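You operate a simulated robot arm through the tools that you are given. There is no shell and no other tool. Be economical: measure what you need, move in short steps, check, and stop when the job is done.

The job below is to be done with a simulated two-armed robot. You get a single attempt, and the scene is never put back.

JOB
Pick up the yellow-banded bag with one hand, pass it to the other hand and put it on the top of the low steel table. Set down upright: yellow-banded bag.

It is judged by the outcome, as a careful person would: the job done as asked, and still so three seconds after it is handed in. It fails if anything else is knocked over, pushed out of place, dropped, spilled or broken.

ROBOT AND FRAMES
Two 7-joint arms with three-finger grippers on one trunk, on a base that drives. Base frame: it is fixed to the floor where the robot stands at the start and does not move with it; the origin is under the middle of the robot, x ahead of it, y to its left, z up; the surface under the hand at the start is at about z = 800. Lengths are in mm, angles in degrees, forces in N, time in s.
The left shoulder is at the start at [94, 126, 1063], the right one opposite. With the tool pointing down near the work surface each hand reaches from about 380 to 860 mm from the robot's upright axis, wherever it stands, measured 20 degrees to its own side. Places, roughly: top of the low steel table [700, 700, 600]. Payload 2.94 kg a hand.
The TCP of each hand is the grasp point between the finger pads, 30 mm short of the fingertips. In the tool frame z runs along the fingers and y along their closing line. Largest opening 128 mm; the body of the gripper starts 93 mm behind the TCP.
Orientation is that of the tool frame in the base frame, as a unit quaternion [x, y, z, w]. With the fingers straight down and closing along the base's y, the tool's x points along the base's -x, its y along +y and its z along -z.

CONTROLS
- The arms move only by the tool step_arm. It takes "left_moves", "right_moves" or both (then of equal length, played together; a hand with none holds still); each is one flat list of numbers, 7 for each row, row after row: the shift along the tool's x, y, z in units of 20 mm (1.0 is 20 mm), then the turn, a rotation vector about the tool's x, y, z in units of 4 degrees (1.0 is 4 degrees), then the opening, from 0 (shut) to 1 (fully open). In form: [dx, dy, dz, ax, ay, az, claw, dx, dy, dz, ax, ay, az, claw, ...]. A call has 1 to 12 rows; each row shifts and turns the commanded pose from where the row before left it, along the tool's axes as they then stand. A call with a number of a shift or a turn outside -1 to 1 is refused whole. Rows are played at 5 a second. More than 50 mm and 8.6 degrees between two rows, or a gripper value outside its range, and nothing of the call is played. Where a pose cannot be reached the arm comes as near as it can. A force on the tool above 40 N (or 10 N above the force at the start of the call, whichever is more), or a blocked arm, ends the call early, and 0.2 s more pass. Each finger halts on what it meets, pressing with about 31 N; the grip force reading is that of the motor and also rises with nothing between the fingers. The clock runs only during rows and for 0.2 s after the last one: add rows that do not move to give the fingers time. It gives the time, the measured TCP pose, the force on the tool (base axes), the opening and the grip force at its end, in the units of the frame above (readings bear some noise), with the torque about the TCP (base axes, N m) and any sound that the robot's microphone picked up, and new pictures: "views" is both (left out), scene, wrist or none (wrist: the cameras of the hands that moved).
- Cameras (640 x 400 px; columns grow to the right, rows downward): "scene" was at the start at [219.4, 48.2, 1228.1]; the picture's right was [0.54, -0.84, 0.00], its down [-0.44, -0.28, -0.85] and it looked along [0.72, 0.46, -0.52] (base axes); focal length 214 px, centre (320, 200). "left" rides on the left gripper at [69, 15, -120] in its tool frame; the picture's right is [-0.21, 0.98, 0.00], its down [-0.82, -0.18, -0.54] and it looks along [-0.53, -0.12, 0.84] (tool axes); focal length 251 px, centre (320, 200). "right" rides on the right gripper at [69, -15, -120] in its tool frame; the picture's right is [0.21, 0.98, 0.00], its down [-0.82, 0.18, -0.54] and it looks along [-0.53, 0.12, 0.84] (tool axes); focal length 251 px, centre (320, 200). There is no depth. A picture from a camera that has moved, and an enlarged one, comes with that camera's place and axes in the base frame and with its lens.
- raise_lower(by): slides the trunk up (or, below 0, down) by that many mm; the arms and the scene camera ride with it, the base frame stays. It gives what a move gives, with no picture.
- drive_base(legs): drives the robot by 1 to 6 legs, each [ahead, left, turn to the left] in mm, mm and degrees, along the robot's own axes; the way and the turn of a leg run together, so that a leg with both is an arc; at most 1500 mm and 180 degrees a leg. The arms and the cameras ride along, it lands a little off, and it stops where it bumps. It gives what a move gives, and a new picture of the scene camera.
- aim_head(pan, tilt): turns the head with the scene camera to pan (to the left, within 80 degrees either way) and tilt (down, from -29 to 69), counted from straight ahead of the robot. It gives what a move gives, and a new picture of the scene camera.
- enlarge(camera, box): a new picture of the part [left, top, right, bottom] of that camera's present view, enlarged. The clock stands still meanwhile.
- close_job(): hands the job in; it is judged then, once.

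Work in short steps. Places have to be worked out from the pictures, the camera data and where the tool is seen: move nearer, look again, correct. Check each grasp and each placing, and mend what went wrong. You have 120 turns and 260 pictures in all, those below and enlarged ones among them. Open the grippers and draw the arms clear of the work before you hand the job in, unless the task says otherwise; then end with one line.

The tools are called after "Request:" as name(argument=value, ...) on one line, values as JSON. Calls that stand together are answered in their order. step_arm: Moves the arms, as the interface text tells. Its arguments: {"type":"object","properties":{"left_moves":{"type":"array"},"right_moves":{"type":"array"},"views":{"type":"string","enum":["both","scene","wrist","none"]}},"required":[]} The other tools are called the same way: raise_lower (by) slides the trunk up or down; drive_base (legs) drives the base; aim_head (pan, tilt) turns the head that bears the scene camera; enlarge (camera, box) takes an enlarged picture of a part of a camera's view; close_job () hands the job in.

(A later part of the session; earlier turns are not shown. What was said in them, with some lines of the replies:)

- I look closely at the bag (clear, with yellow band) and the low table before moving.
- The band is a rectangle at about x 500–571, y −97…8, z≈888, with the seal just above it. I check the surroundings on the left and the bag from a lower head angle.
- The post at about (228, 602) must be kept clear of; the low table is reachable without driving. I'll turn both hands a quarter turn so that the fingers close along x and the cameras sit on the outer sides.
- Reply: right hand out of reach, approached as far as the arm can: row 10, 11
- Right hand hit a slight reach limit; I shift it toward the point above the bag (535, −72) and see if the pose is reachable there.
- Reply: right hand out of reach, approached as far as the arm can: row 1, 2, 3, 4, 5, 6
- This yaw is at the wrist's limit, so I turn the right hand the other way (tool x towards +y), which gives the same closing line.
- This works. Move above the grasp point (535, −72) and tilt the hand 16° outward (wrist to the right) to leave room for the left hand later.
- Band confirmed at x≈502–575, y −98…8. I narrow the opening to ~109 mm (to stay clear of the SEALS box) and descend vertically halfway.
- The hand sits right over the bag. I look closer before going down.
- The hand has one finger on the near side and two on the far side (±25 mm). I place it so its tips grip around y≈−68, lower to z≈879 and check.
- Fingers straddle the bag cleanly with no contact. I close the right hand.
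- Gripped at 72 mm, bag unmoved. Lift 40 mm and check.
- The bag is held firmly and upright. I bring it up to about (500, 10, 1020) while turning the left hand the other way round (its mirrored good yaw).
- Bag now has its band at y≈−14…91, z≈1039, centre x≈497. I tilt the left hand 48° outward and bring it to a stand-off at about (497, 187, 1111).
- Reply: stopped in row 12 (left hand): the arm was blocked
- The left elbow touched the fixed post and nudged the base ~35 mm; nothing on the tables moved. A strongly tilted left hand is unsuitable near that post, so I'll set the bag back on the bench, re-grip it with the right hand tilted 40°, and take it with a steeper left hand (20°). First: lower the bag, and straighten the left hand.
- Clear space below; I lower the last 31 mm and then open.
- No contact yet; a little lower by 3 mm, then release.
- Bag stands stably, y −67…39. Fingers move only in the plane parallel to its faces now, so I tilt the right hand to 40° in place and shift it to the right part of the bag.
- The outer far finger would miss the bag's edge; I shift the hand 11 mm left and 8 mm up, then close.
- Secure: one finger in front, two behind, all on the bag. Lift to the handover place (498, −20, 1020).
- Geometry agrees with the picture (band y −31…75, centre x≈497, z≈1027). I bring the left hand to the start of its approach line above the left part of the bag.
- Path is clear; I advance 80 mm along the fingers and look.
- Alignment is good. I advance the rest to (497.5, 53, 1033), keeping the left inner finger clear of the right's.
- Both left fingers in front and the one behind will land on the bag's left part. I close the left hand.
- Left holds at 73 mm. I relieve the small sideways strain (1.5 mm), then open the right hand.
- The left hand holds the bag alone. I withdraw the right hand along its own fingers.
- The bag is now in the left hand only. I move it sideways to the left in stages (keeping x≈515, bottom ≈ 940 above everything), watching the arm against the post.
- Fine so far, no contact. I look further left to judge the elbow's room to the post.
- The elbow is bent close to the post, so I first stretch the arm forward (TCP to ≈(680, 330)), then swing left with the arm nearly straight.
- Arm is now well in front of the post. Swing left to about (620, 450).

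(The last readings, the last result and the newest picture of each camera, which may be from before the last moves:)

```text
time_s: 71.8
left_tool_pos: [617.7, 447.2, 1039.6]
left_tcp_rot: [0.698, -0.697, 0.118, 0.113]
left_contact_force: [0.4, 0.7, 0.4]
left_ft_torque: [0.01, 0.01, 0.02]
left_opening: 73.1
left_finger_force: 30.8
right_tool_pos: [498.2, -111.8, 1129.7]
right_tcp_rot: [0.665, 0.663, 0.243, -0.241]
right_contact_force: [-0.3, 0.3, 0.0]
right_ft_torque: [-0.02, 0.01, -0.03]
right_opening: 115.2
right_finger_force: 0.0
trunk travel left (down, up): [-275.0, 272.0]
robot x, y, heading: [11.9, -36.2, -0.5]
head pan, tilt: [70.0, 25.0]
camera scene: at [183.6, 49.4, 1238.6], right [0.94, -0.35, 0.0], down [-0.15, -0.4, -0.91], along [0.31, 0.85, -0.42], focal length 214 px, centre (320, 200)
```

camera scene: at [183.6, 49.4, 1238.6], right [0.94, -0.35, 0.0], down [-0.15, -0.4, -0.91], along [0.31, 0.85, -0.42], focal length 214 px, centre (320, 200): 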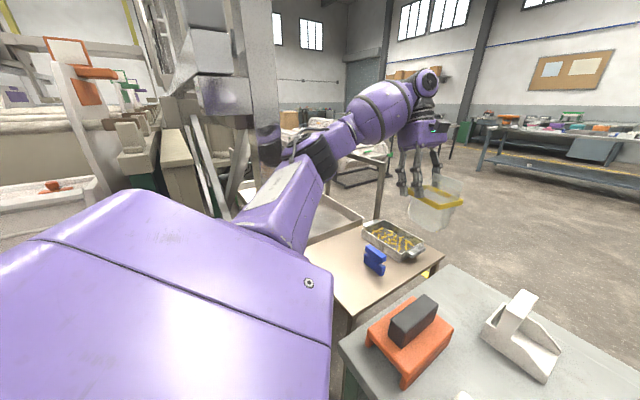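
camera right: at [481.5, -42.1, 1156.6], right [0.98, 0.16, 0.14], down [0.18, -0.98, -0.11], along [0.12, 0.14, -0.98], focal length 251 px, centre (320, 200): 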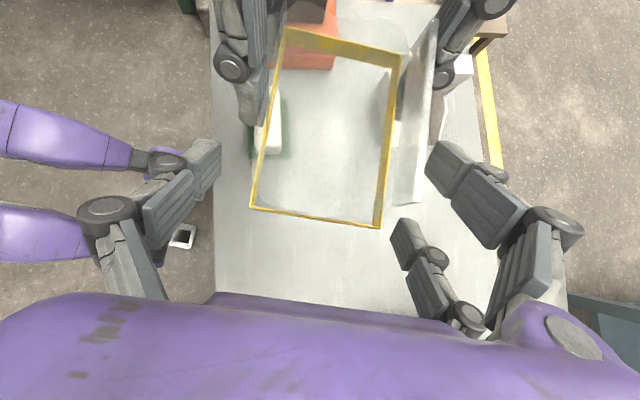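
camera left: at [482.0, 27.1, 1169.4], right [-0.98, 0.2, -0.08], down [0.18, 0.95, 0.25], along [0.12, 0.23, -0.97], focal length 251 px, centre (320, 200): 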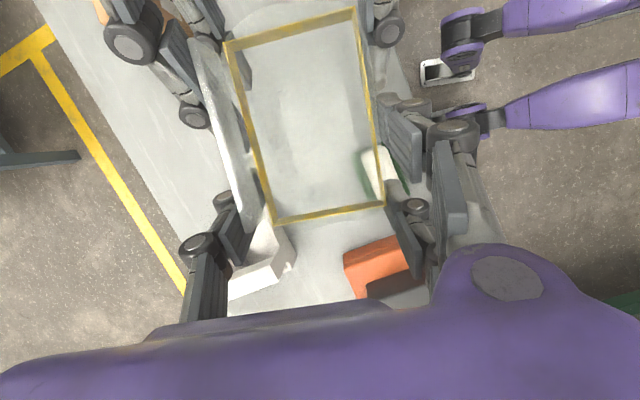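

Elbow has roughly 100 mm to the post. I descend here first (TCP to z≈870), which straightens the arm further.

Request:
step_arm(left_moves=[-0.311, 0, 0.892, 0, 0, 0, 0.2, -0.311, 0, 0.892, 0, 0, 0, 0.2, -0.311, 0, 0.892, 0, 0, 0, 0.2, -0.311, 0, 0.892, 0, 0, 0, 0.2, -0.311, 0, 0.892, 0, 0, 0, 0.2, -0.311, 0, 0.892, 0, 0, 0, 0.2, -0.311, 0, 0.892, 0, 0, 0, 0.2, -0.311, 0, 0.892, 0, 0, 0, 0.2, -0.311, 0, 0.892, 0, 0, 0, 0.2], views="both")

```text
time_s: 73.8
left_tool_pos: [619.7, 449.1, 871.7]
left_tcp_rot: [0.698, -0.697, 0.118, 0.11]
left_contact_force: [-1.7, 7.3, 14.6]
left_ft_torque: [-0.65, -0.51, 0.24]
left_opening: 73.1
left_finger_force: 31.2
right_tool_pos: [496.3, -111.1, 1130.6]
right_tcp_rot: [0.666, 0.663, 0.243, -0.241]
right_contact_force: [0.3, -0.2, 0.4]
right_ft_torque: [-0.02, 0.03, 0.05]
right_opening: 115.4
right_finger_force: 0.0
trunk travel left (down, up): [-275.0, 272.0]
robot x, y, heading: [10.1, -31.9, -0.4]
head pan, tilt: [70.0, 25.0]
camera scene: at [183.1, 49.7, 1238.7], right [0.94, -0.35, 0.0], down [-0.15, -0.4, -0.91], along [0.31, 0.85, -0.42], focal length 214 px, centre (320, 200)
camera left: at [604.6, 422.4, 1007.0], right [-0.98, 0.2, -0.08], down [0.17, 0.95, 0.25], along [0.13, 0.23, -0.96], focal length 251 px, centre (320, 200)
```

scene: 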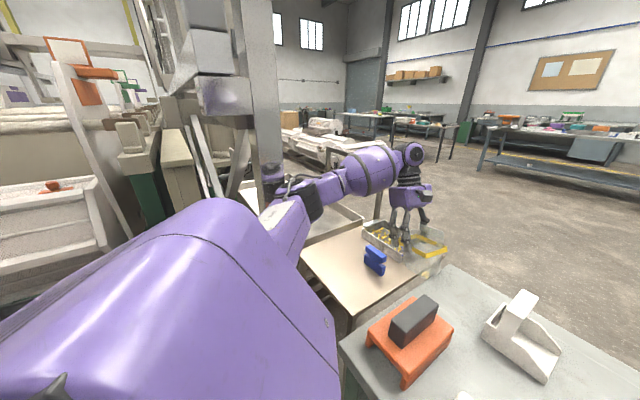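
left: 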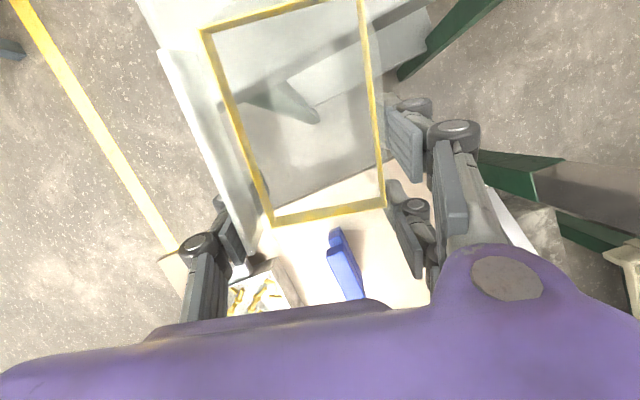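

14.6 N upward: the bag's right bottom edge is touching the bench edge. I go straight back up at once and check the grip.

Request:
step_arm(left_moves=[0.311, 0, -0.892, 0, 0, 0, 0.2, 0.311, 0, -0.892, 0, 0, 0, 0.2, 0.311, 0, -0.892, 0, 0, 0, 0.2, 0.311, 0, -0.892, 0, 0, 0, 0.2, 0, 0, 0, 0, 0, 0, 0.2], views="both")

Request:
enlarge(camera="left", box=[150, 0, 450, 240])

Request:
enlarge(camera="scene", box=[330, 120, 510, 300])

```text
time_s: 75.0
left_tool_pos: [621.8, 446.9, 945.0]
left_tcp_rot: [-0.697, 0.698, -0.118, -0.113]
left_contact_force: [-0.6, 0.1, -0.9]
left_ft_torque: [0.03, 0.0, -0.01]
left_opening: 73.0
left_finger_force: 31.0
right_tool_pos: [497.7, -111.2, 1129.5]
right_tcp_rot: [0.665, 0.664, 0.242, -0.242]
right_contact_force: [0.7, -0.1, -0.8]
right_ft_torque: [0.01, 0.02, -0.01]
right_opening: 115.0
right_finger_force: 0.1
trunk travel left (down, up): [-275.0, 272.0]
robot x, y, heading: [8.0, -34.5, -0.5]
head pan, tilt: [70.0, 25.0]
camera scene: at [184.0, 49.3, 1238.5], right [0.94, -0.35, 0.0], down [-0.15, -0.4, -0.91], along [0.31, 0.85, -0.42], focal length 214 px, centre (320, 200)
camera left: at [606.5, 420.2, 1080.6], right [-0.98, 0.2, -0.08], down [0.18, 0.95, 0.25], along [0.12, 0.23, -0.97], focal length 251 px, centre (320, 200)
```

scene: 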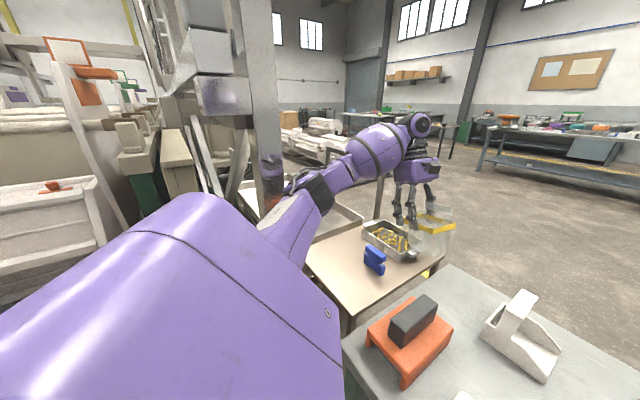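
left: 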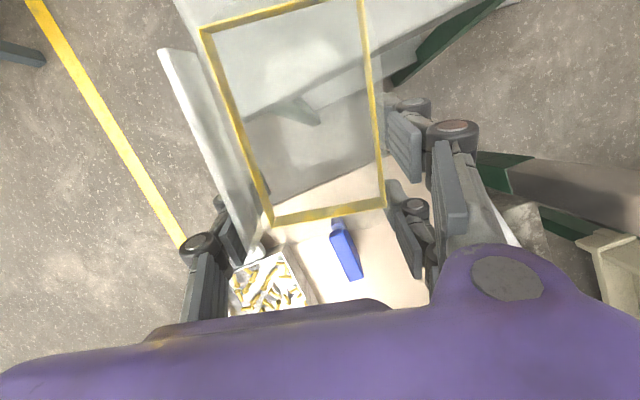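

```text
1.67 times, centred on (300, 120) of left
camera zoom: at [606.5, 420.2, 1080.6], right [-0.98, 0.2, -0.08], down [0.18, 0.95, 0.25], along [0.12, 0.23, -0.97], focal length 419 px, centre (353, 333)
```

zoom: 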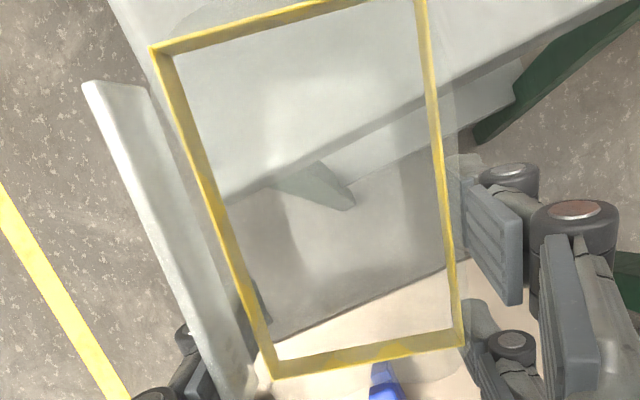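

```text
2.22 times, centred on (420, 210) of scene
camera zoom: at [184.0, 49.3, 1238.5], right [0.94, -0.35, 0.0], down [-0.15, -0.4, -0.91], along [0.31, 0.85, -0.42], focal length 477 px, centre (98, 178)
```

zoom: 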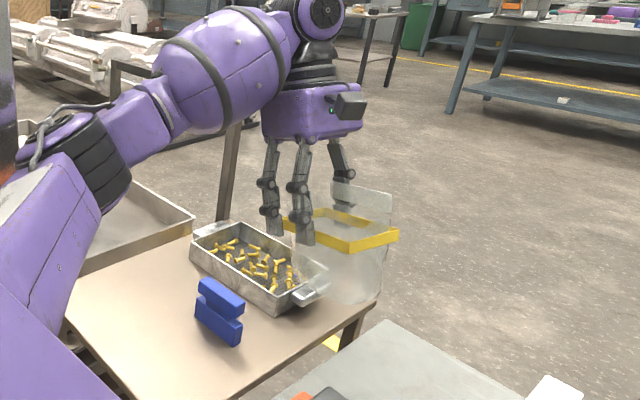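

The contact pivoted the bag in the grip by about 16° (its right end up). I turn the hand by −16° to bring the bag upright again, then re-measure.

Request:
step_arm(left_moves=[0, 0, 0, 0, -1, 0, 0.2, 0, 0, 0, 0, -1, 0, 0.2, 0, 0, 0, 0, -1, 0, 0.2, 0, 0, 0, 0, -1, 0, 0.2, 0, 0, 0, 0, 0, 0, 0.2], views="both")

Request:
enlarge(camera="scene", box=[330, 120, 510, 300])

```text
time_s: 76.2
left_tool_pos: [621.1, 447.7, 944.4]
left_tcp_rot: [0.707, -0.706, 0.02, 0.015]
left_contact_force: [0.3, -0.1, -1.1]
left_ft_torque: [0.05, -0.01, 0.03]
left_opening: 72.5
left_finger_force: 30.9
right_tool_pos: [497.0, -112.3, 1130.8]
right_tcp_rot: [0.666, 0.663, 0.242, -0.241]
right_contact_force: [-0.2, -0.9, 0.5]
right_ft_torque: [0.02, -0.02, 0.0]
right_opening: 115.0
right_finger_force: 0.1
trunk travel left (down, up): [-275.0, 272.0]
robot x, y, heading: [11.7, -34.2, -0.5]
head pan, tilt: [70.0, 25.0]
camera scene: at [183.9, 49.2, 1238.5], right [0.94, -0.35, 0.0], down [-0.15, -0.4, -0.91], along [0.31, 0.85, -0.42], focal length 214 px, centre (320, 200)
camera left: at [605.4, 384.4, 1068.4], right [-0.98, 0.21, -0.02], down [0.18, 0.85, 0.5], along [0.12, 0.49, -0.86], focal length 251 px, centre (320, 200)
```

scene: 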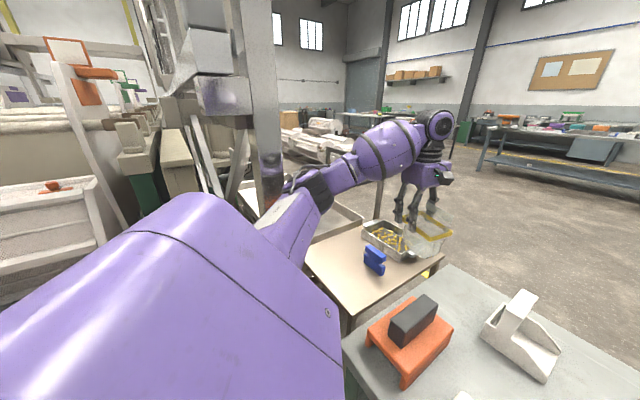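
left: 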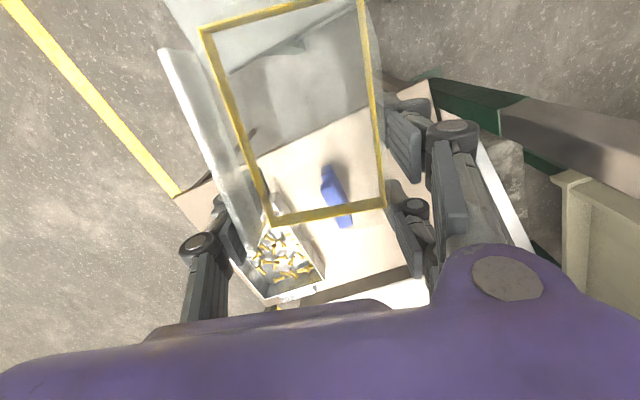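

```text
2.22 times, centred on (420, 210) of scene
camera zoom: at [183.9, 49.2, 1238.5], right [0.94, -0.35, 0.0], down [-0.15, -0.4, -0.91], along [0.31, 0.85, -0.42], focal length 477 px, centre (98, 178)
```

zoom: 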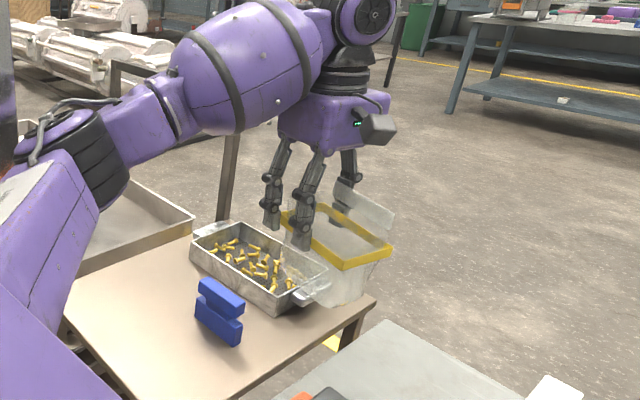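

I zoom in further to measure the bag's remaining tilt.

Request:
enlarge(camera="scene", box=[400, 190, 464, 250])

```text
6.67 times, centred on (432, 220) of scene
camera zoom: at [183.9, 49.2, 1238.5], right [0.94, -0.35, 0.0], down [-0.15, -0.4, -0.91], along [0.31, 0.85, -0.42], focal length 1430 px, centre (-427, 67)
```

zoom: 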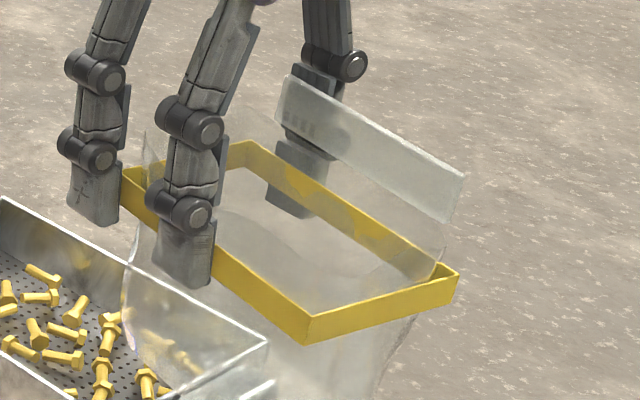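

The bag is upright within ~2°. Target on the free corner of the low table: bag centre ≈(510, 573) → TCP (510, 604). I move there partway, descending slightly.

Request:
step_arm(left_moves=[-0.73, 0.505, 0.3, 0, 0, 0, 0.2, -0.73, 0.505, 0.3, 0, 0, 0, 0.2, -0.73, 0.505, 0.3, 0, 0, 0, 0.2, -0.73, 0.505, 0.3, 0, 0, 0, 0.2, -0.73, 0.505, 0.3, 0, 0, 0, 0.2, -0.73, 0.505, 0.3, 0, 0, 0, 0.2], views="both")

```text
time_s: 77.6
left_tool_pos: [572.0, 522.8, 906.4]
left_tcp_rot: [-0.705, 0.709, -0.014, -0.015]
left_contact_force: [0.0, 0.4, 0.1]
left_ft_torque: [0.01, 0.01, 0.01]
left_opening: 72.5
left_finger_force: 30.5
right_tool_pos: [507.6, -124.8, 1125.5]
right_tcp_rot: [0.668, 0.659, 0.243, -0.246]
right_contact_force: [0.7, -0.2, 0.4]
right_ft_torque: [0.0, 0.02, 0.03]
right_opening: 115.1
right_finger_force: 0.0
trunk travel left (down, up): [-275.0, 272.0]
robot x, y, heading: [7.7, -36.3, -0.7]
head pan, tilt: [70.0, 25.0]
camera scene: at [195.4, 37.0, 1237.6], right [0.94, -0.35, -0.01], down [-0.16, -0.39, -0.91], along [0.31, 0.85, -0.42], focal length 214 px, centre (320, 200)
camera left: at [556.5, 458.6, 1029.2], right [-0.98, 0.22, -0.01], down [0.19, 0.84, 0.51], along [0.12, 0.49, -0.86], focal length 251 px, centre (320, 200)
```

scene: 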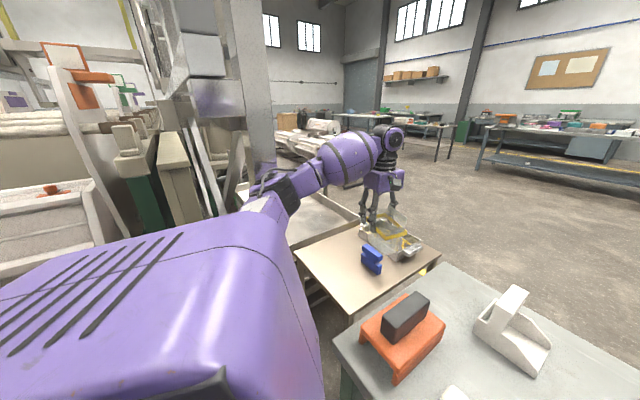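
left: 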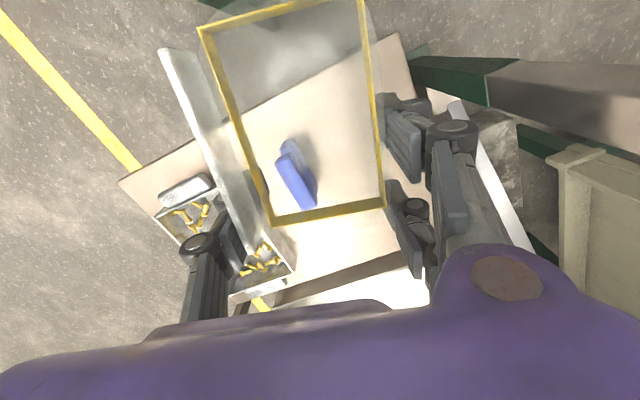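

The base has shifted ~15 mm: the elbow is starting to press on the post. I retrace, raise a little, then drive the robot 70 mm to the right so the arm can be straighter.

Request:
step_arm(left_moves=[0.73, -0.505, -0.3, 0, 0, 0, 0.2, 0.73, -0.505, -0.3, 0, 0, 0, 0.2, 0.73, -0.505, -0.3, 0, 0, 0, 0.2, 0.73, -0.505, -0.3, 0, 0, 0, 0.2, 0.73, -0.505, -0.5, 0, 0, 0, 0.2, 0.73, -0.505, -0.8, 0, 0, 0, 0.2, 0, 0, -0.9, 0, 0, 0, 0.2, 0, 0, -0.9, 0, 0, 0, 0.2, 0, 0, 0, 0, 0, 0, 0.2], views="none")

Request:
drive_base(legs=[[0, -70, 0]])

```text
time_s: 79.6
left_tool_pos: [620.3, 449.7, 995.1]
left_tcp_rot: [-0.707, 0.707, -0.02, -0.015]
left_contact_force: [-0.1, -0.1, -0.5]
left_ft_torque: [0.02, 0.01, 0.0]
left_opening: 72.6
left_finger_force: 30.6
right_tool_pos: [497.4, -111.4, 1130.0]
right_tcp_rot: [0.666, 0.664, 0.242, -0.241]
right_contact_force: [0.2, -0.1, 0.9]
right_ft_torque: [0.02, 0.01, 0.02]
right_opening: 115.1
right_finger_force: 0.1
trunk travel left (down, up): [-275.0, 272.0]
robot x, y, heading: [6.4, -39.3, -0.4]
head pan, tilt: [70.0, 25.0]
```

```text
time_s: 80.8
left_tool_pos: [619.6, 381.5, 994.6]
left_tcp_rot: [0.708, -0.706, 0.02, 0.014]
left_contact_force: [0.1, -0.6, -0.4]
left_ft_torque: [0.03, 0.0, 0.0]
left_opening: 72.6
left_finger_force: 31.0
right_tool_pos: [496.3, -181.5, 1129.7]
right_tcp_rot: [0.666, 0.663, 0.243, -0.241]
right_contact_force: [0.1, 0.1, 0.6]
right_ft_torque: [0.04, 0.0, 0.02]
right_opening: 115.1
right_finger_force: 0.2
trunk travel left (down, up): [-275.0, 272.0]
robot x, y, heading: [8.7, -104.9, -0.1]
head pan, tilt: [70.0, 25.0]
camera scene: at [183.6, -20.2, 1238.6], right [0.94, -0.35, 0.0], down [-0.15, -0.4, -0.91], along [0.31, 0.85, -0.42], focal length 214 px, centre (320, 200)
```

scene: 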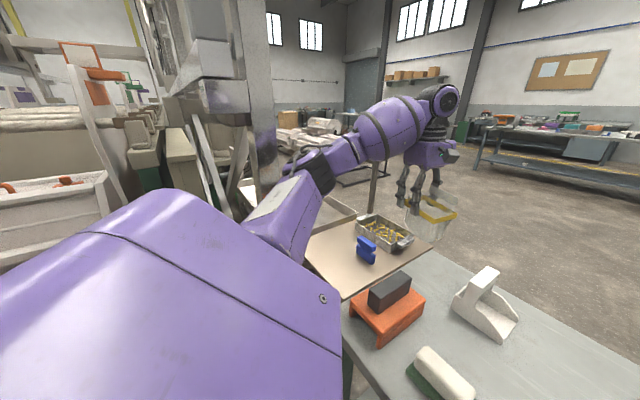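

Now with more room, I extend left/downward to about (600, 520, 900), watching the base for drift.

Request:
step_arm(left_moves=[-0.9, 0.125, 0.55, 0, 0, 0, 0.2, -0.9, 0.125, 0.55, 0, 0, 0, 0.2, -0.9, 0.125, 0.55, 0, 0, 0, 0.2, -0.9, 0.125, 0.55, 0, 0, 0, 0.2, -0.9, 0.125, 0.55, 0, 0, 0, 0.2, -0.9, 0.125, 0.55, 0, 0, 0, 0.2, -0.9, 0.125, 0.55, 0, 0, 0, 0.2, -0.9, 0.125, 0.55, 0, 0, 0, 0.2], views="scene")

```text
time_s: 82.6
left_tool_pos: [600.0, 521.6, 899.9]
left_tcp_rot: [-0.707, 0.707, -0.02, -0.014]
left_contact_force: [0.2, 0.4, -0.4]
left_ft_torque: [0.04, 0.0, 0.01]
left_opening: 73.0
left_finger_force: 31.0
right_tool_pos: [497.0, -180.8, 1129.3]
right_tcp_rot: [0.665, 0.663, 0.243, -0.242]
right_contact_force: [-0.2, -0.3, -0.4]
right_ft_torque: [0.01, 0.0, 0.0]
right_opening: 115.1
right_finger_force: 0.2
trunk travel left (down, up): [-275.0, 272.0]
robot x, y, heading: [8.3, -103.3, -0.6]
head pan, tilt: [70.0, 25.0]
camera scene: at [183.9, -19.5, 1238.5], right [0.94, -0.35, 0.0], down [-0.15, -0.4, -0.91], along [0.31, 0.85, -0.42], focal length 214 px, centre (320, 200)
```

scene: 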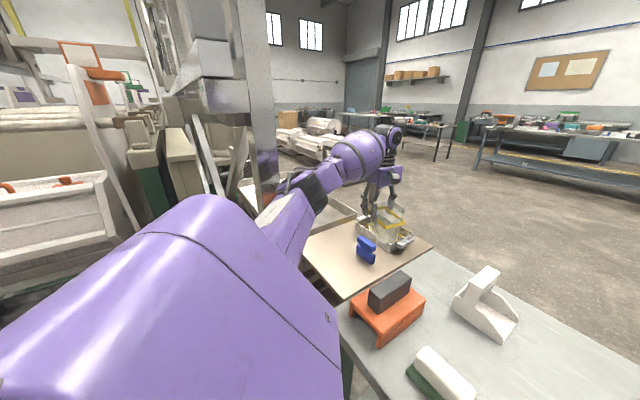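

No drift. Continue to about (550, 585, 840).

Request:
step_arm(left_moves=[-0.66, 0.5, 0.57, 0, 0, 0, 0.2, -0.66, 0.5, 0.57, 0, 0, 0, 0.2, -0.66, 0.5, 0.57, 0, 0, 0, 0.2, -0.66, 0.5, 0.57, 0, 0, 0, 0.2, -0.66, 0.5, 0.57, 0, 0, 0, 0.2], views="scene")

```text
time_s: 83.8
left_tool_pos: [551.1, 585.2, 839.2]
left_tcp_rot: [0.707, -0.706, 0.02, 0.016]
left_contact_force: [0.2, 0.5, -1.2]
left_ft_torque: [0.02, 0.03, 0.01]
left_opening: 72.8
left_finger_force: 31.3
right_tool_pos: [496.2, -180.2, 1130.1]
right_tcp_rot: [0.666, 0.663, 0.243, -0.24]
right_contact_force: [0.5, -0.1, 0.5]
right_ft_torque: [0.01, -0.01, 0.0]
right_opening: 115.3
right_finger_force: 0.1
trunk travel left (down, up): [-275.0, 272.0]
robot x, y, heading: [7.9, -108.6, -0.2]
head pan, tilt: [70.0, 25.0]
camera scene: at [183.5, -19.5, 1238.5], right [0.94, -0.35, 0.0], down [-0.15, -0.4, -0.91], along [0.31, 0.85, -0.42], focal length 214 px, centre (320, 200)
```

scene: 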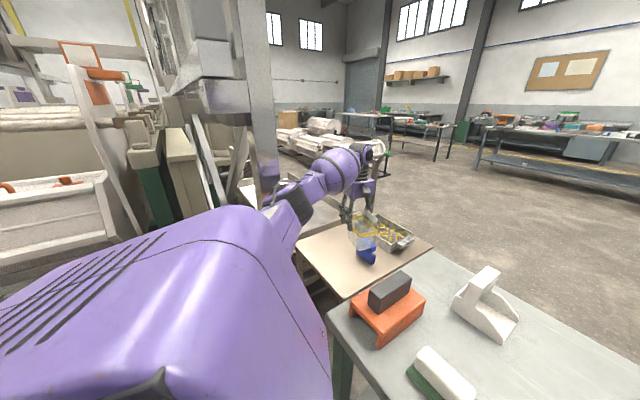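

Still clear. Continue to (510, 604, 780).

Request:
step_arm(left_moves=[-0.275, 0.51, 0.725, 0, 0, 0, 0.2, -0.275, 0.51, 0.725, 0, 0, 0, 0.2, -0.275, 0.51, 0.725, 0, 0, 0, 0.2, -0.275, 0.51, 0.725, 0, 0, 0, 0.2, 0, 0, 0, 0, 0, 0, 0.2], views="both")

Request:
enlarge(camera="scene", box=[270, 130, 450, 310])

```text
time_s: 85.0
left_tool_pos: [510.2, 604.0, 782.2]
left_tcp_rot: [0.707, -0.706, 0.019, 0.014]
left_contact_force: [0.1, 0.3, 0.1]
left_ft_torque: [0.02, -0.02, 0.0]
left_opening: 72.5
left_finger_force: 30.4
right_tool_pos: [497.2, -180.4, 1128.9]
right_tcp_rot: [0.666, 0.663, 0.243, -0.242]
right_contact_force: [0.4, -0.1, -0.4]
right_ft_torque: [0.01, -0.03, -0.03]
right_opening: 115.3
right_finger_force: 0.0
trunk travel left (down, up): [-275.0, 272.0]
robot x, y, heading: [8.1, -107.6, -0.3]
head pan, tilt: [70.0, 25.0]
camera scene: at [183.6, -20.1, 1238.6], right [0.94, -0.35, 0.0], down [-0.15, -0.4, -0.91], along [0.31, 0.85, -0.42], focal length 214 px, centre (320, 200)
camera left: at [496.1, 539.8, 904.5], right [-0.98, 0.21, -0.02], down [0.18, 0.85, 0.5], along [0.12, 0.49, -0.86], focal length 251 px, centre (320, 200)
```

scene: 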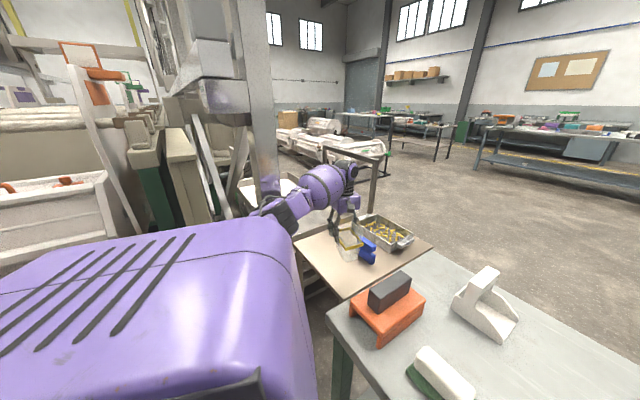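
left: 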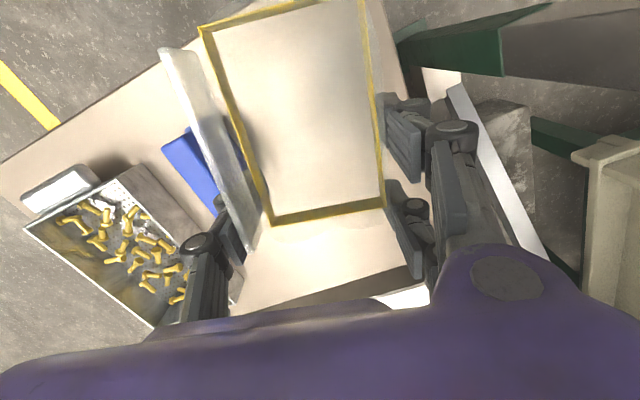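

```text
2.22 times, centred on (360, 220) of scene
camera zoom: at [183.6, -20.1, 1238.6], right [0.94, -0.35, 0.0], down [-0.15, -0.4, -0.91], along [0.31, 0.85, -0.42], focal length 477 px, centre (231, 156)
```

zoom: 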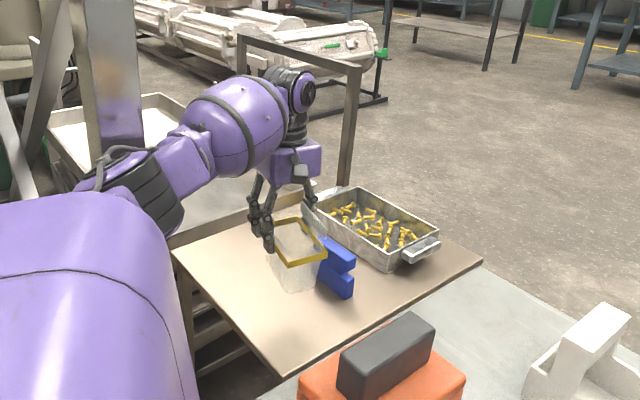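

Position over the free area is good; no contact. Lower to TCP z≈706 (bottom ~10 mm above the table).

Request:
step_arm(left_moves=[-0.03, 0, 0.76, 0, 0, 0, 0.2, -0.03, 0, 0.76, 0, 0, 0, 0.2, -0.03, 0, 0.76, 0, 0, 0, 0.2, -0.03, 0, 0.76, 0, 0, 0, 0.2, -0.03, 0, 0.76, 0, 0, 0, 0.2, 0, 0, 0, 0, 0, 0, 0.2], views="both")

Request:
enlarge(camera="scene", box=[310, 200, 400, 280])

```text
time_s: 86.4
left_tool_pos: [510.2, 602.3, 704.9]
left_tcp_rot: [0.707, -0.706, 0.02, 0.014]
left_contact_force: [0.2, 0.0, -1.1]
left_ft_torque: [-0.01, 0.0, -0.04]
left_opening: 72.5
left_finger_force: 31.1
right_tool_pos: [496.3, -180.3, 1128.4]
right_tcp_rot: [0.666, 0.663, 0.243, -0.24]
right_contact_force: [-0.6, 0.2, -0.5]
right_ft_torque: [0.02, -0.04, -0.01]
right_opening: 115.2
right_finger_force: 0.1
trunk travel left (down, up): [-275.0, 272.0]
robot x, y, heading: [8.8, -105.3, -0.0]
head pan, tilt: [70.0, 25.0]
camera scene: at [183.4, -20.0, 1238.6], right [0.94, -0.35, 0.0], down [-0.15, -0.4, -0.91], along [0.31, 0.85, -0.42], focal length 214 px, centre (320, 200)
camera left: at [495.2, 538.8, 828.5], right [-0.98, 0.21, -0.02], down [0.18, 0.85, 0.5], along [0.12, 0.49, -0.87], focal length 251 px, centre (320, 200)
```

scene: 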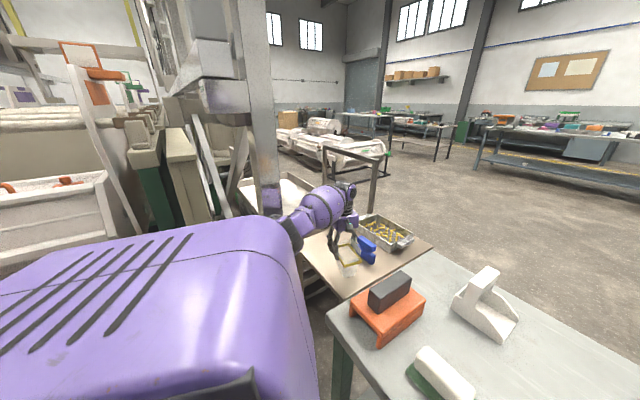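
left: 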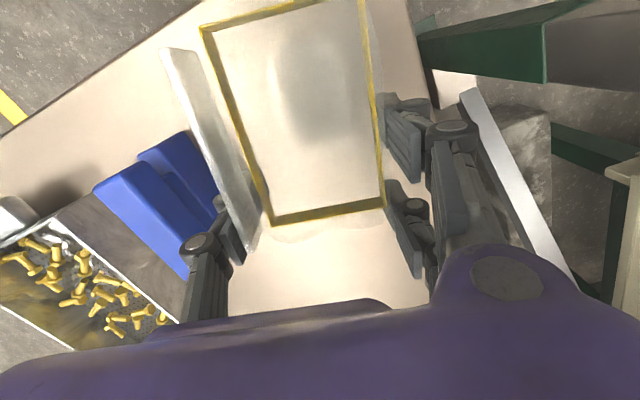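

```text
5.00 times, centred on (355, 240) of scene
camera zoom: at [183.4, -20.0, 1238.6], right [0.94, -0.35, 0.0], down [-0.15, -0.4, -0.91], along [0.31, 0.85, -0.42], focal length 1072 px, centre (145, 0)
```

zoom: 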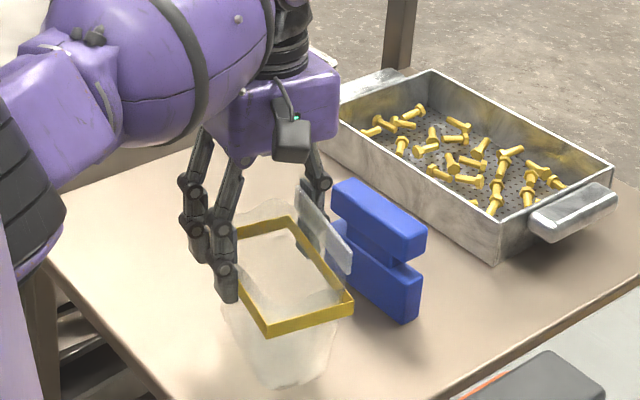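

The blue item is near the far finger, so I shift 10 mm toward the robot and lower gently to contact.

Request:
step_arm(left_moves=[0, 0.5, 0, 0, 0, 0, 0.2, 0, 0, 0.15, 0, 0, 0, 0.2, 0, 0, 0.15, 0, 0, 0, 0.2, 0, 0, 0.1, 0, 0, 0, 0.2, 0, 0, 0, 0, 0, 0, 0.2], views="none")

```text
time_s: 87.6
left_tool_pos: [500.4, 601.1, 697.5]
left_tcp_rot: [0.707, -0.707, 0.019, 0.015]
left_contact_force: [-0.1, -0.6, -0.3]
left_ft_torque: [0.02, -0.02, 0.02]
left_opening: 72.8
left_finger_force: 30.7
right_tool_pos: [496.1, -180.4, 1130.5]
right_tcp_rot: [0.666, 0.663, 0.244, -0.241]
right_contact_force: [0.4, -0.8, -0.3]
right_ft_torque: [0.04, 0.01, 0.0]
right_opening: 115.4
right_finger_force: 0.0
trunk travel left (down, up): [-275.0, 272.0]
robot x, y, heading: [6.8, -105.1, -0.2]
head pan, tilt: [70.0, 25.0]
```

No contact yet; continue in 2 mm steps.

Request:
step_arm(left_moves=[0, 0, 0.1, 0, 0, 0, 0.2, 0, 0, 0, 0, 0, 0, 0.2], views="none")

Request:
step_arm(left_moves=[0, 0, 0.1, 0, 0, 0, 0.2, 0, 0, 0, 0, 0, 0, 0.2], views="wrist")

```text
time_s: 88.2
left_tool_pos: [501.5, 601.9, 694.5]
left_tcp_rot: [0.707, -0.707, 0.02, 0.015]
left_contact_force: [-1.1, -0.6, -0.4]
left_ft_torque: [0.0, 0.02, 0.02]
left_opening: 72.7
left_finger_force: 31.3
right_tool_pos: [495.7, -181.0, 1129.1]
right_tcp_rot: [0.666, 0.663, 0.243, -0.241]
right_contact_force: [0.6, 0.5, -0.2]
right_ft_torque: [0.0, -0.01, -0.02]
right_opening: 115.3
right_finger_force: 0.1
trunk travel left (down, up): [-275.0, 272.0]
robot x, y, heading: [8.1, -103.6, -0.2]
head pan, tilt: [70.0, 25.0]
```

```text
time_s: 88.8
left_tool_pos: [500.3, 602.7, 694.2]
left_tcp_rot: [0.707, -0.707, 0.02, 0.014]
left_contact_force: [0.9, 0.5, 6.0]
left_ft_torque: [-0.54, 0.16, 0.05]
left_opening: 72.3
left_finger_force: 30.6
right_tool_pos: [497.6, -179.8, 1130.7]
right_tcp_rot: [0.666, 0.663, 0.243, -0.24]
right_contact_force: [0.6, 1.0, -0.8]
right_ft_torque: [-0.04, -0.02, -0.02]
right_opening: 115.2
right_finger_force: 0.0
trunk travel left (down, up): [-275.0, 272.0]
robot x, y, heading: [9.9, -104.8, -0.4]
head pan, tilt: [70.0, 25.0]
camera left: at [485.8, 538.5, 816.5], right [-0.98, 0.21, -0.02], down [0.18, 0.85, 0.5], along [0.12, 0.49, -0.86], focal length 251 px, centre (320, 200)
```

left: 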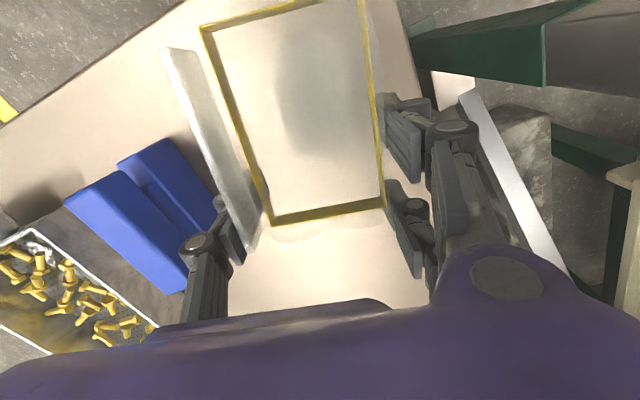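

Contact (6 N) is at the right end, matching the ~2.5° residual tilt. I level it by +2.4° and press slightly down.

Request:
step_arm(left_moves=[0, 0, 0, 0, 0.6, 0, 0.2, 0, 0, 0.08, 0, 0, 0, 0.2, 0, 0, 0, 0, 0, 0, 0.2], views="none")

```text
time_s: 89.6
left_tool_pos: [500.4, 601.6, 690.2]
left_tcp_rot: [0.707, -0.706, 0.035, 0.029]
left_contact_force: [0.3, -0.2, -0.2]
left_ft_torque: [0.03, 0.02, -0.01]
left_opening: 72.7
left_finger_force: 31.1
right_tool_pos: [495.3, -180.1, 1131.6]
right_tcp_rot: [0.666, 0.663, 0.243, -0.241]
right_contact_force: [-0.2, 0.3, -0.2]
right_ft_torque: [0.05, -0.04, 0.03]
right_opening: 114.9
right_finger_force: 0.0
trunk travel left (down, up): [-275.0, 272.0]
robot x, y, heading: [7.7, -103.6, -0.1]
head pan, tilt: [70.0, 25.0]
```

Request:
step_arm(left_moves=[0, 0, 0.06, 0, 0, 0, 0.2, 0, 0, 0, 0, 0, 0, 0.2], views="none")

```text
time_s: 90.2
left_tool_pos: [500.8, 602.4, 689.7]
left_tcp_rot: [0.706, -0.706, 0.035, 0.029]
left_contact_force: [-1.1, 1.7, 3.2]
left_ft_torque: [-0.2, 0.18, -0.1]
left_opening: 72.7
left_finger_force: 31.2
right_tool_pos: [497.9, -180.6, 1129.6]
right_tcp_rot: [0.666, 0.663, 0.243, -0.241]
right_contact_force: [-0.6, -0.8, 0.9]
right_ft_torque: [0.01, -0.03, 0.05]
right_opening: 115.4
right_finger_force: 0.1
trunk travel left (down, up): [-275.0, 272.0]
robot x, y, heading: [6.0, -105.9, -0.3]
head pan, tilt: [70.0, 25.0]
```

Light contact (3 N), nearly level. I open slowly to about 84 mm.

Request:
step_arm(left_moves=[0, 0, 0, 0, 0, 0, 0.58, 0, 0, 0, 0, 0, 0, 0.6, 0, 0, 0, 0, 0, 0, 0.63, 0, 0, 0, 0, 0, 0, 0.66, 0, 0, 0, 0, 0, 0, 0.66], views="both")

Request:
enlarge(camera="scene", box=[310, 200, 400, 280])

```text
time_s: 91.4
left_tool_pos: [499.8, 601.6, 688.7]
left_tcp_rot: [-0.706, 0.706, -0.034, -0.029]
left_contact_force: [0.3, 0.1, 0.8]
left_ft_torque: [0.01, 0.04, -0.01]
left_opening: 84.4
left_finger_force: 0.0
right_tool_pos: [497.6, -180.9, 1129.4]
right_tcp_rot: [0.666, 0.663, 0.243, -0.241]
right_contact_force: [0.8, -0.8, 0.0]
right_ft_torque: [-0.02, 0.0, 0.0]
right_opening: 115.2
right_finger_force: 0.0
trunk travel left (down, up): [-275.0, 272.0]
robot x, y, heading: [7.8, -106.2, -0.4]
head pan, tilt: [70.0, 25.0]
camera scene: at [183.5, -19.9, 1238.6], right [0.94, -0.35, 0.0], down [-0.15, -0.4, -0.91], along [0.31, 0.85, -0.42], focal length 214 px, centre (320, 200)
camera left: at [486.4, 543.0, 814.9], right [-0.98, 0.21, -0.03], down [0.18, 0.87, 0.47], along [0.12, 0.45, -0.88], focal length 251 px, centre (320, 200)
```

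scene: 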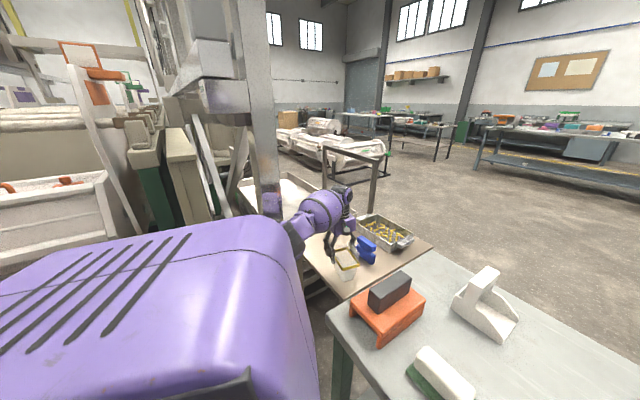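
left: 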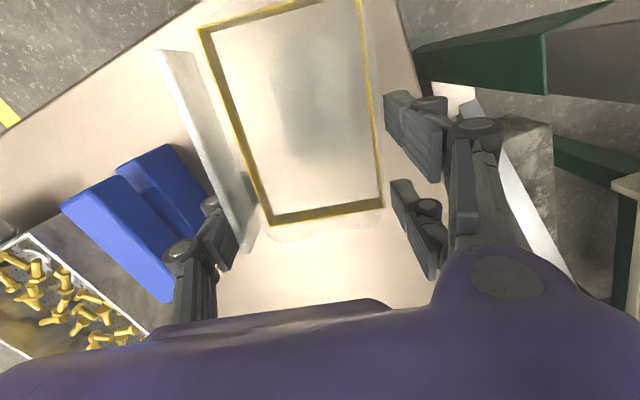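

```text
5.00 times, centred on (355, 240) of scene
camera zoom: at [183.5, -19.9, 1238.6], right [0.94, -0.35, 0.0], down [-0.15, -0.4, -0.91], along [0.31, 0.85, -0.42], focal length 1072 px, centre (145, 0)
```

zoom: 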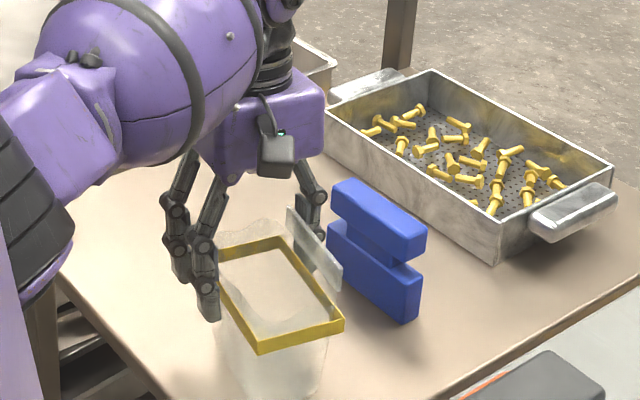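

Released and the bag stands on its own. I withdraw the hand straight back along its fingers.

Request:
step_arm(left_moves=[0, 0, -0.4, 0, 0, 0, 0.66, 0, 0, -0.4, 0, 0, 0, 0.66, 0, 0, -0.6, 0, 0, 0, 0.66, 0, 0, -0.8, 0, 0, 0, 0.66, 0, 0, -0.8, 0, 0, 0, 0.66, 0, 0, -0.8, 0, 0, 0, 0.66, 0, 0, -0.8, 0, 0, 0, 0.66, 0, 0, -0.8, 0, 0, 0, 0.66, 0, 0, -0.8, 0, 0, 0, 0.66, 0, 0, -0.8, 0, 0, 0, 0.66], views="both")

Request:
enlarge(camera="scene", box=[310, 210, 410, 290])

```text
time_s: 93.6
left_tool_pos: [499.6, 613.6, 827.1]
left_tcp_rot: [0.707, -0.706, 0.035, 0.03]
left_contact_force: [0.8, -0.7, 0.5]
left_ft_torque: [-0.03, -0.01, 0.01]
left_opening: 84.6
left_finger_force: 0.0
right_tool_pos: [497.1, -181.7, 1129.6]
right_tcp_rot: [0.665, 0.663, 0.243, -0.241]
right_contact_force: [-0.5, 0.4, 0.1]
right_ft_torque: [0.03, 0.0, -0.01]
right_opening: 115.0
right_finger_force: 0.0
trunk travel left (down, up): [-275.0, 272.0]
robot x, y, heading: [11.6, -105.0, -0.1]
head pan, tilt: [70.0, 25.0]
camera scene: at [183.5, -20.1, 1238.6], right [0.94, -0.35, 0.0], down [-0.15, -0.4, -0.91], along [0.31, 0.85, -0.42], focal length 214 px, centre (320, 200)
camera left: at [485.2, 555.7, 952.9], right [-0.98, 0.21, -0.03], down [0.18, 0.87, 0.47], along [0.12, 0.45, -0.88], focal length 251 px, centre (320, 200)
```

scene: 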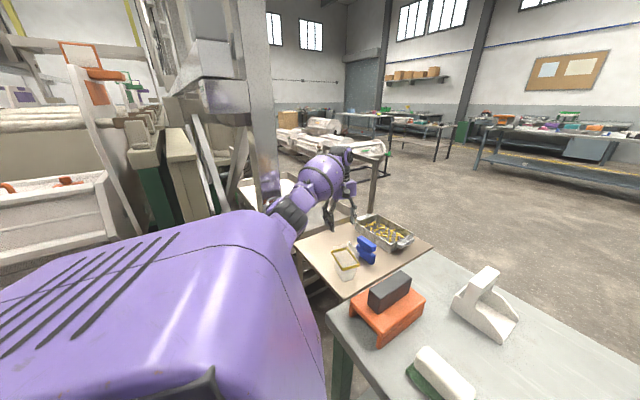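
left: 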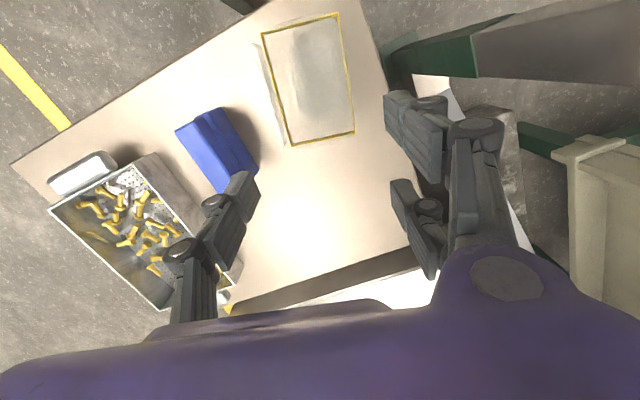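

```text
5.00 times, centred on (360, 250) of scene
camera zoom: at [183.5, -20.1, 1238.6], right [0.94, -0.35, 0.0], down [-0.15, -0.4, -0.91], along [0.31, 0.85, -0.42], focal length 1072 px, centre (120, -50)
```

zoom: 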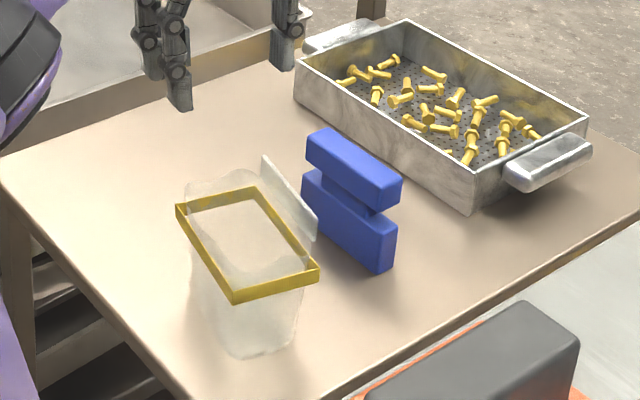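

The bag stands upright on the low table and nothing else moved. I draw the left arm clear, up and away along the way it came.

Request:
step_arm(left_moves=[0, 0, -0.9, 0, 0, 0, 0.66, 0.7, -0.71, -0.47, 0, 0, 0, 0.66, 0.7, -0.71, -0.47, 0, 0, 0, 0.66, 0.7, -0.71, -0.47, 0, 0, 0, 1, 0.7, -0.71, -0.47, 0, 0, 0, 1, 0.7, -0.71, -0.47, 0, 0, 0, 1, 0.7, -0.71, -0.47, 0, 0, 0, 1, 0.7, -0.71, -0.47, 0, 0, 0, 1, 0, 0, -0.8, 0, 0, 0, 1, 0, 0, -0.8, 0, 0, 0, 1], views="scene")

Request:
enlarge(camera="scene", box=[290, 190, 450, 310])

Request:
aim_head(pan=20, tilt=40)

```text
time_s: 95.8
left_tool_pos: [597.7, 527.6, 956.0]
left_tcp_rot: [0.707, -0.706, 0.035, 0.029]
left_contact_force: [0.0, 0.3, -0.4]
left_ft_torque: [0.04, 0.0, -0.01]
left_opening: 128.1
left_finger_force: 0.0
right_tool_pos: [496.4, -180.9, 1129.6]
right_tcp_rot: [0.666, 0.663, 0.243, -0.24]
right_contact_force: [0.1, 0.2, -0.7]
right_ft_torque: [-0.01, 0.01, 0.0]
right_opening: 115.2
right_finger_force: 0.0
trunk travel left (down, up): [-275.0, 272.0]
robot x, y, heading: [4.9, -107.0, -0.3]
head pan, tilt: [70.0, 25.0]
camera scene: at [183.4, -20.4, 1238.6], right [0.94, -0.35, 0.0], down [-0.15, -0.4, -0.91], along [0.31, 0.85, -0.42], focal length 214 px, centre (320, 200)
```

scene: 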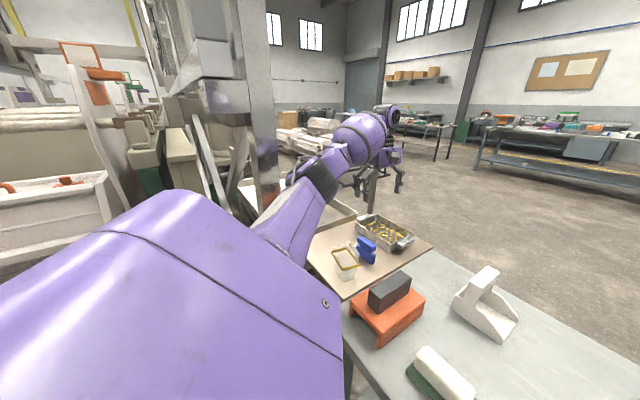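

```text
3.33 times, centred on (370, 250) of scene
camera zoom: at [183.4, -20.4, 1238.6], right [0.94, -0.35, 0.0], down [-0.15, -0.4, -0.91], along [0.31, 0.85, -0.42], focal length 715 px, centre (153, 33)
```

zoom: 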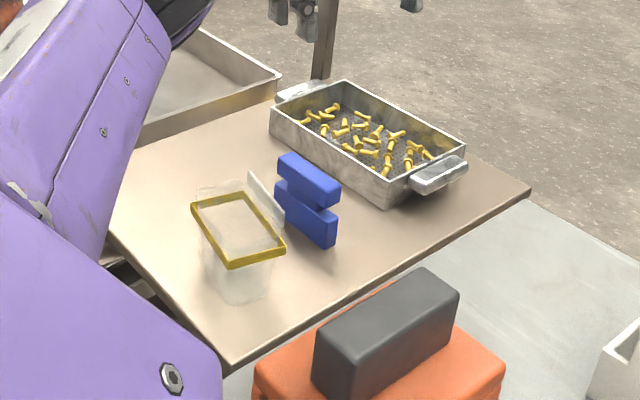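

```text
time_s: 97.0
left_tool_pos: [596.2, 527.5, 954.1]
left_tcp_rot: [-0.706, 0.706, -0.034, -0.03]
left_contact_force: [-0.2, 0.1, -0.9]
left_ft_torque: [-0.01, 0.0, 0.02]
left_opening: 128.0
left_finger_force: 0.0
right_tool_pos: [497.0, -181.1, 1129.6]
right_tcp_rot: [0.666, 0.663, 0.242, -0.241]
right_contact_force: [-0.6, 0.0, -0.2]
right_ft_torque: [0.01, 0.02, 0.01]
right_opening: 115.2
right_finger_force: 0.1
trunk travel left (down, up): [-275.0, 272.0]
robot x, y, heading: [9.1, -106.0, -0.4]
head pan, tilt: [20.0, 40.0]
camera scene: at [218.6, -48.1, 1224.8], right [0.66, -0.75, 0.0], down [-0.42, -0.36, -0.83], along [0.63, 0.55, -0.56], focal length 214 px, centre (320, 200)
```

scene: 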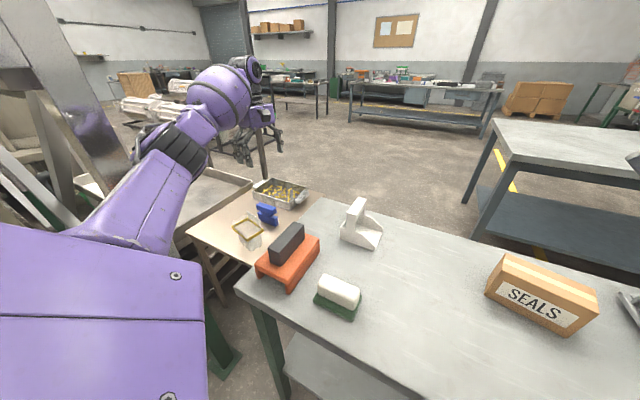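

Bag upright and alone on the low table, everything else in its place, both grippers open and clear. I hand the job in.

Request:
close_job()

```text
The job is handed in.
```

The yellow-banded bag stands upright on the low steel table, picked up with the right hand and passed in the air to the left, which set it down. On the way, the left elbow bumped the fixed post twice, and the bag touched the bench edge and tilted about 16° in the grip before I levelled it. The last pictures show nothing else moved.
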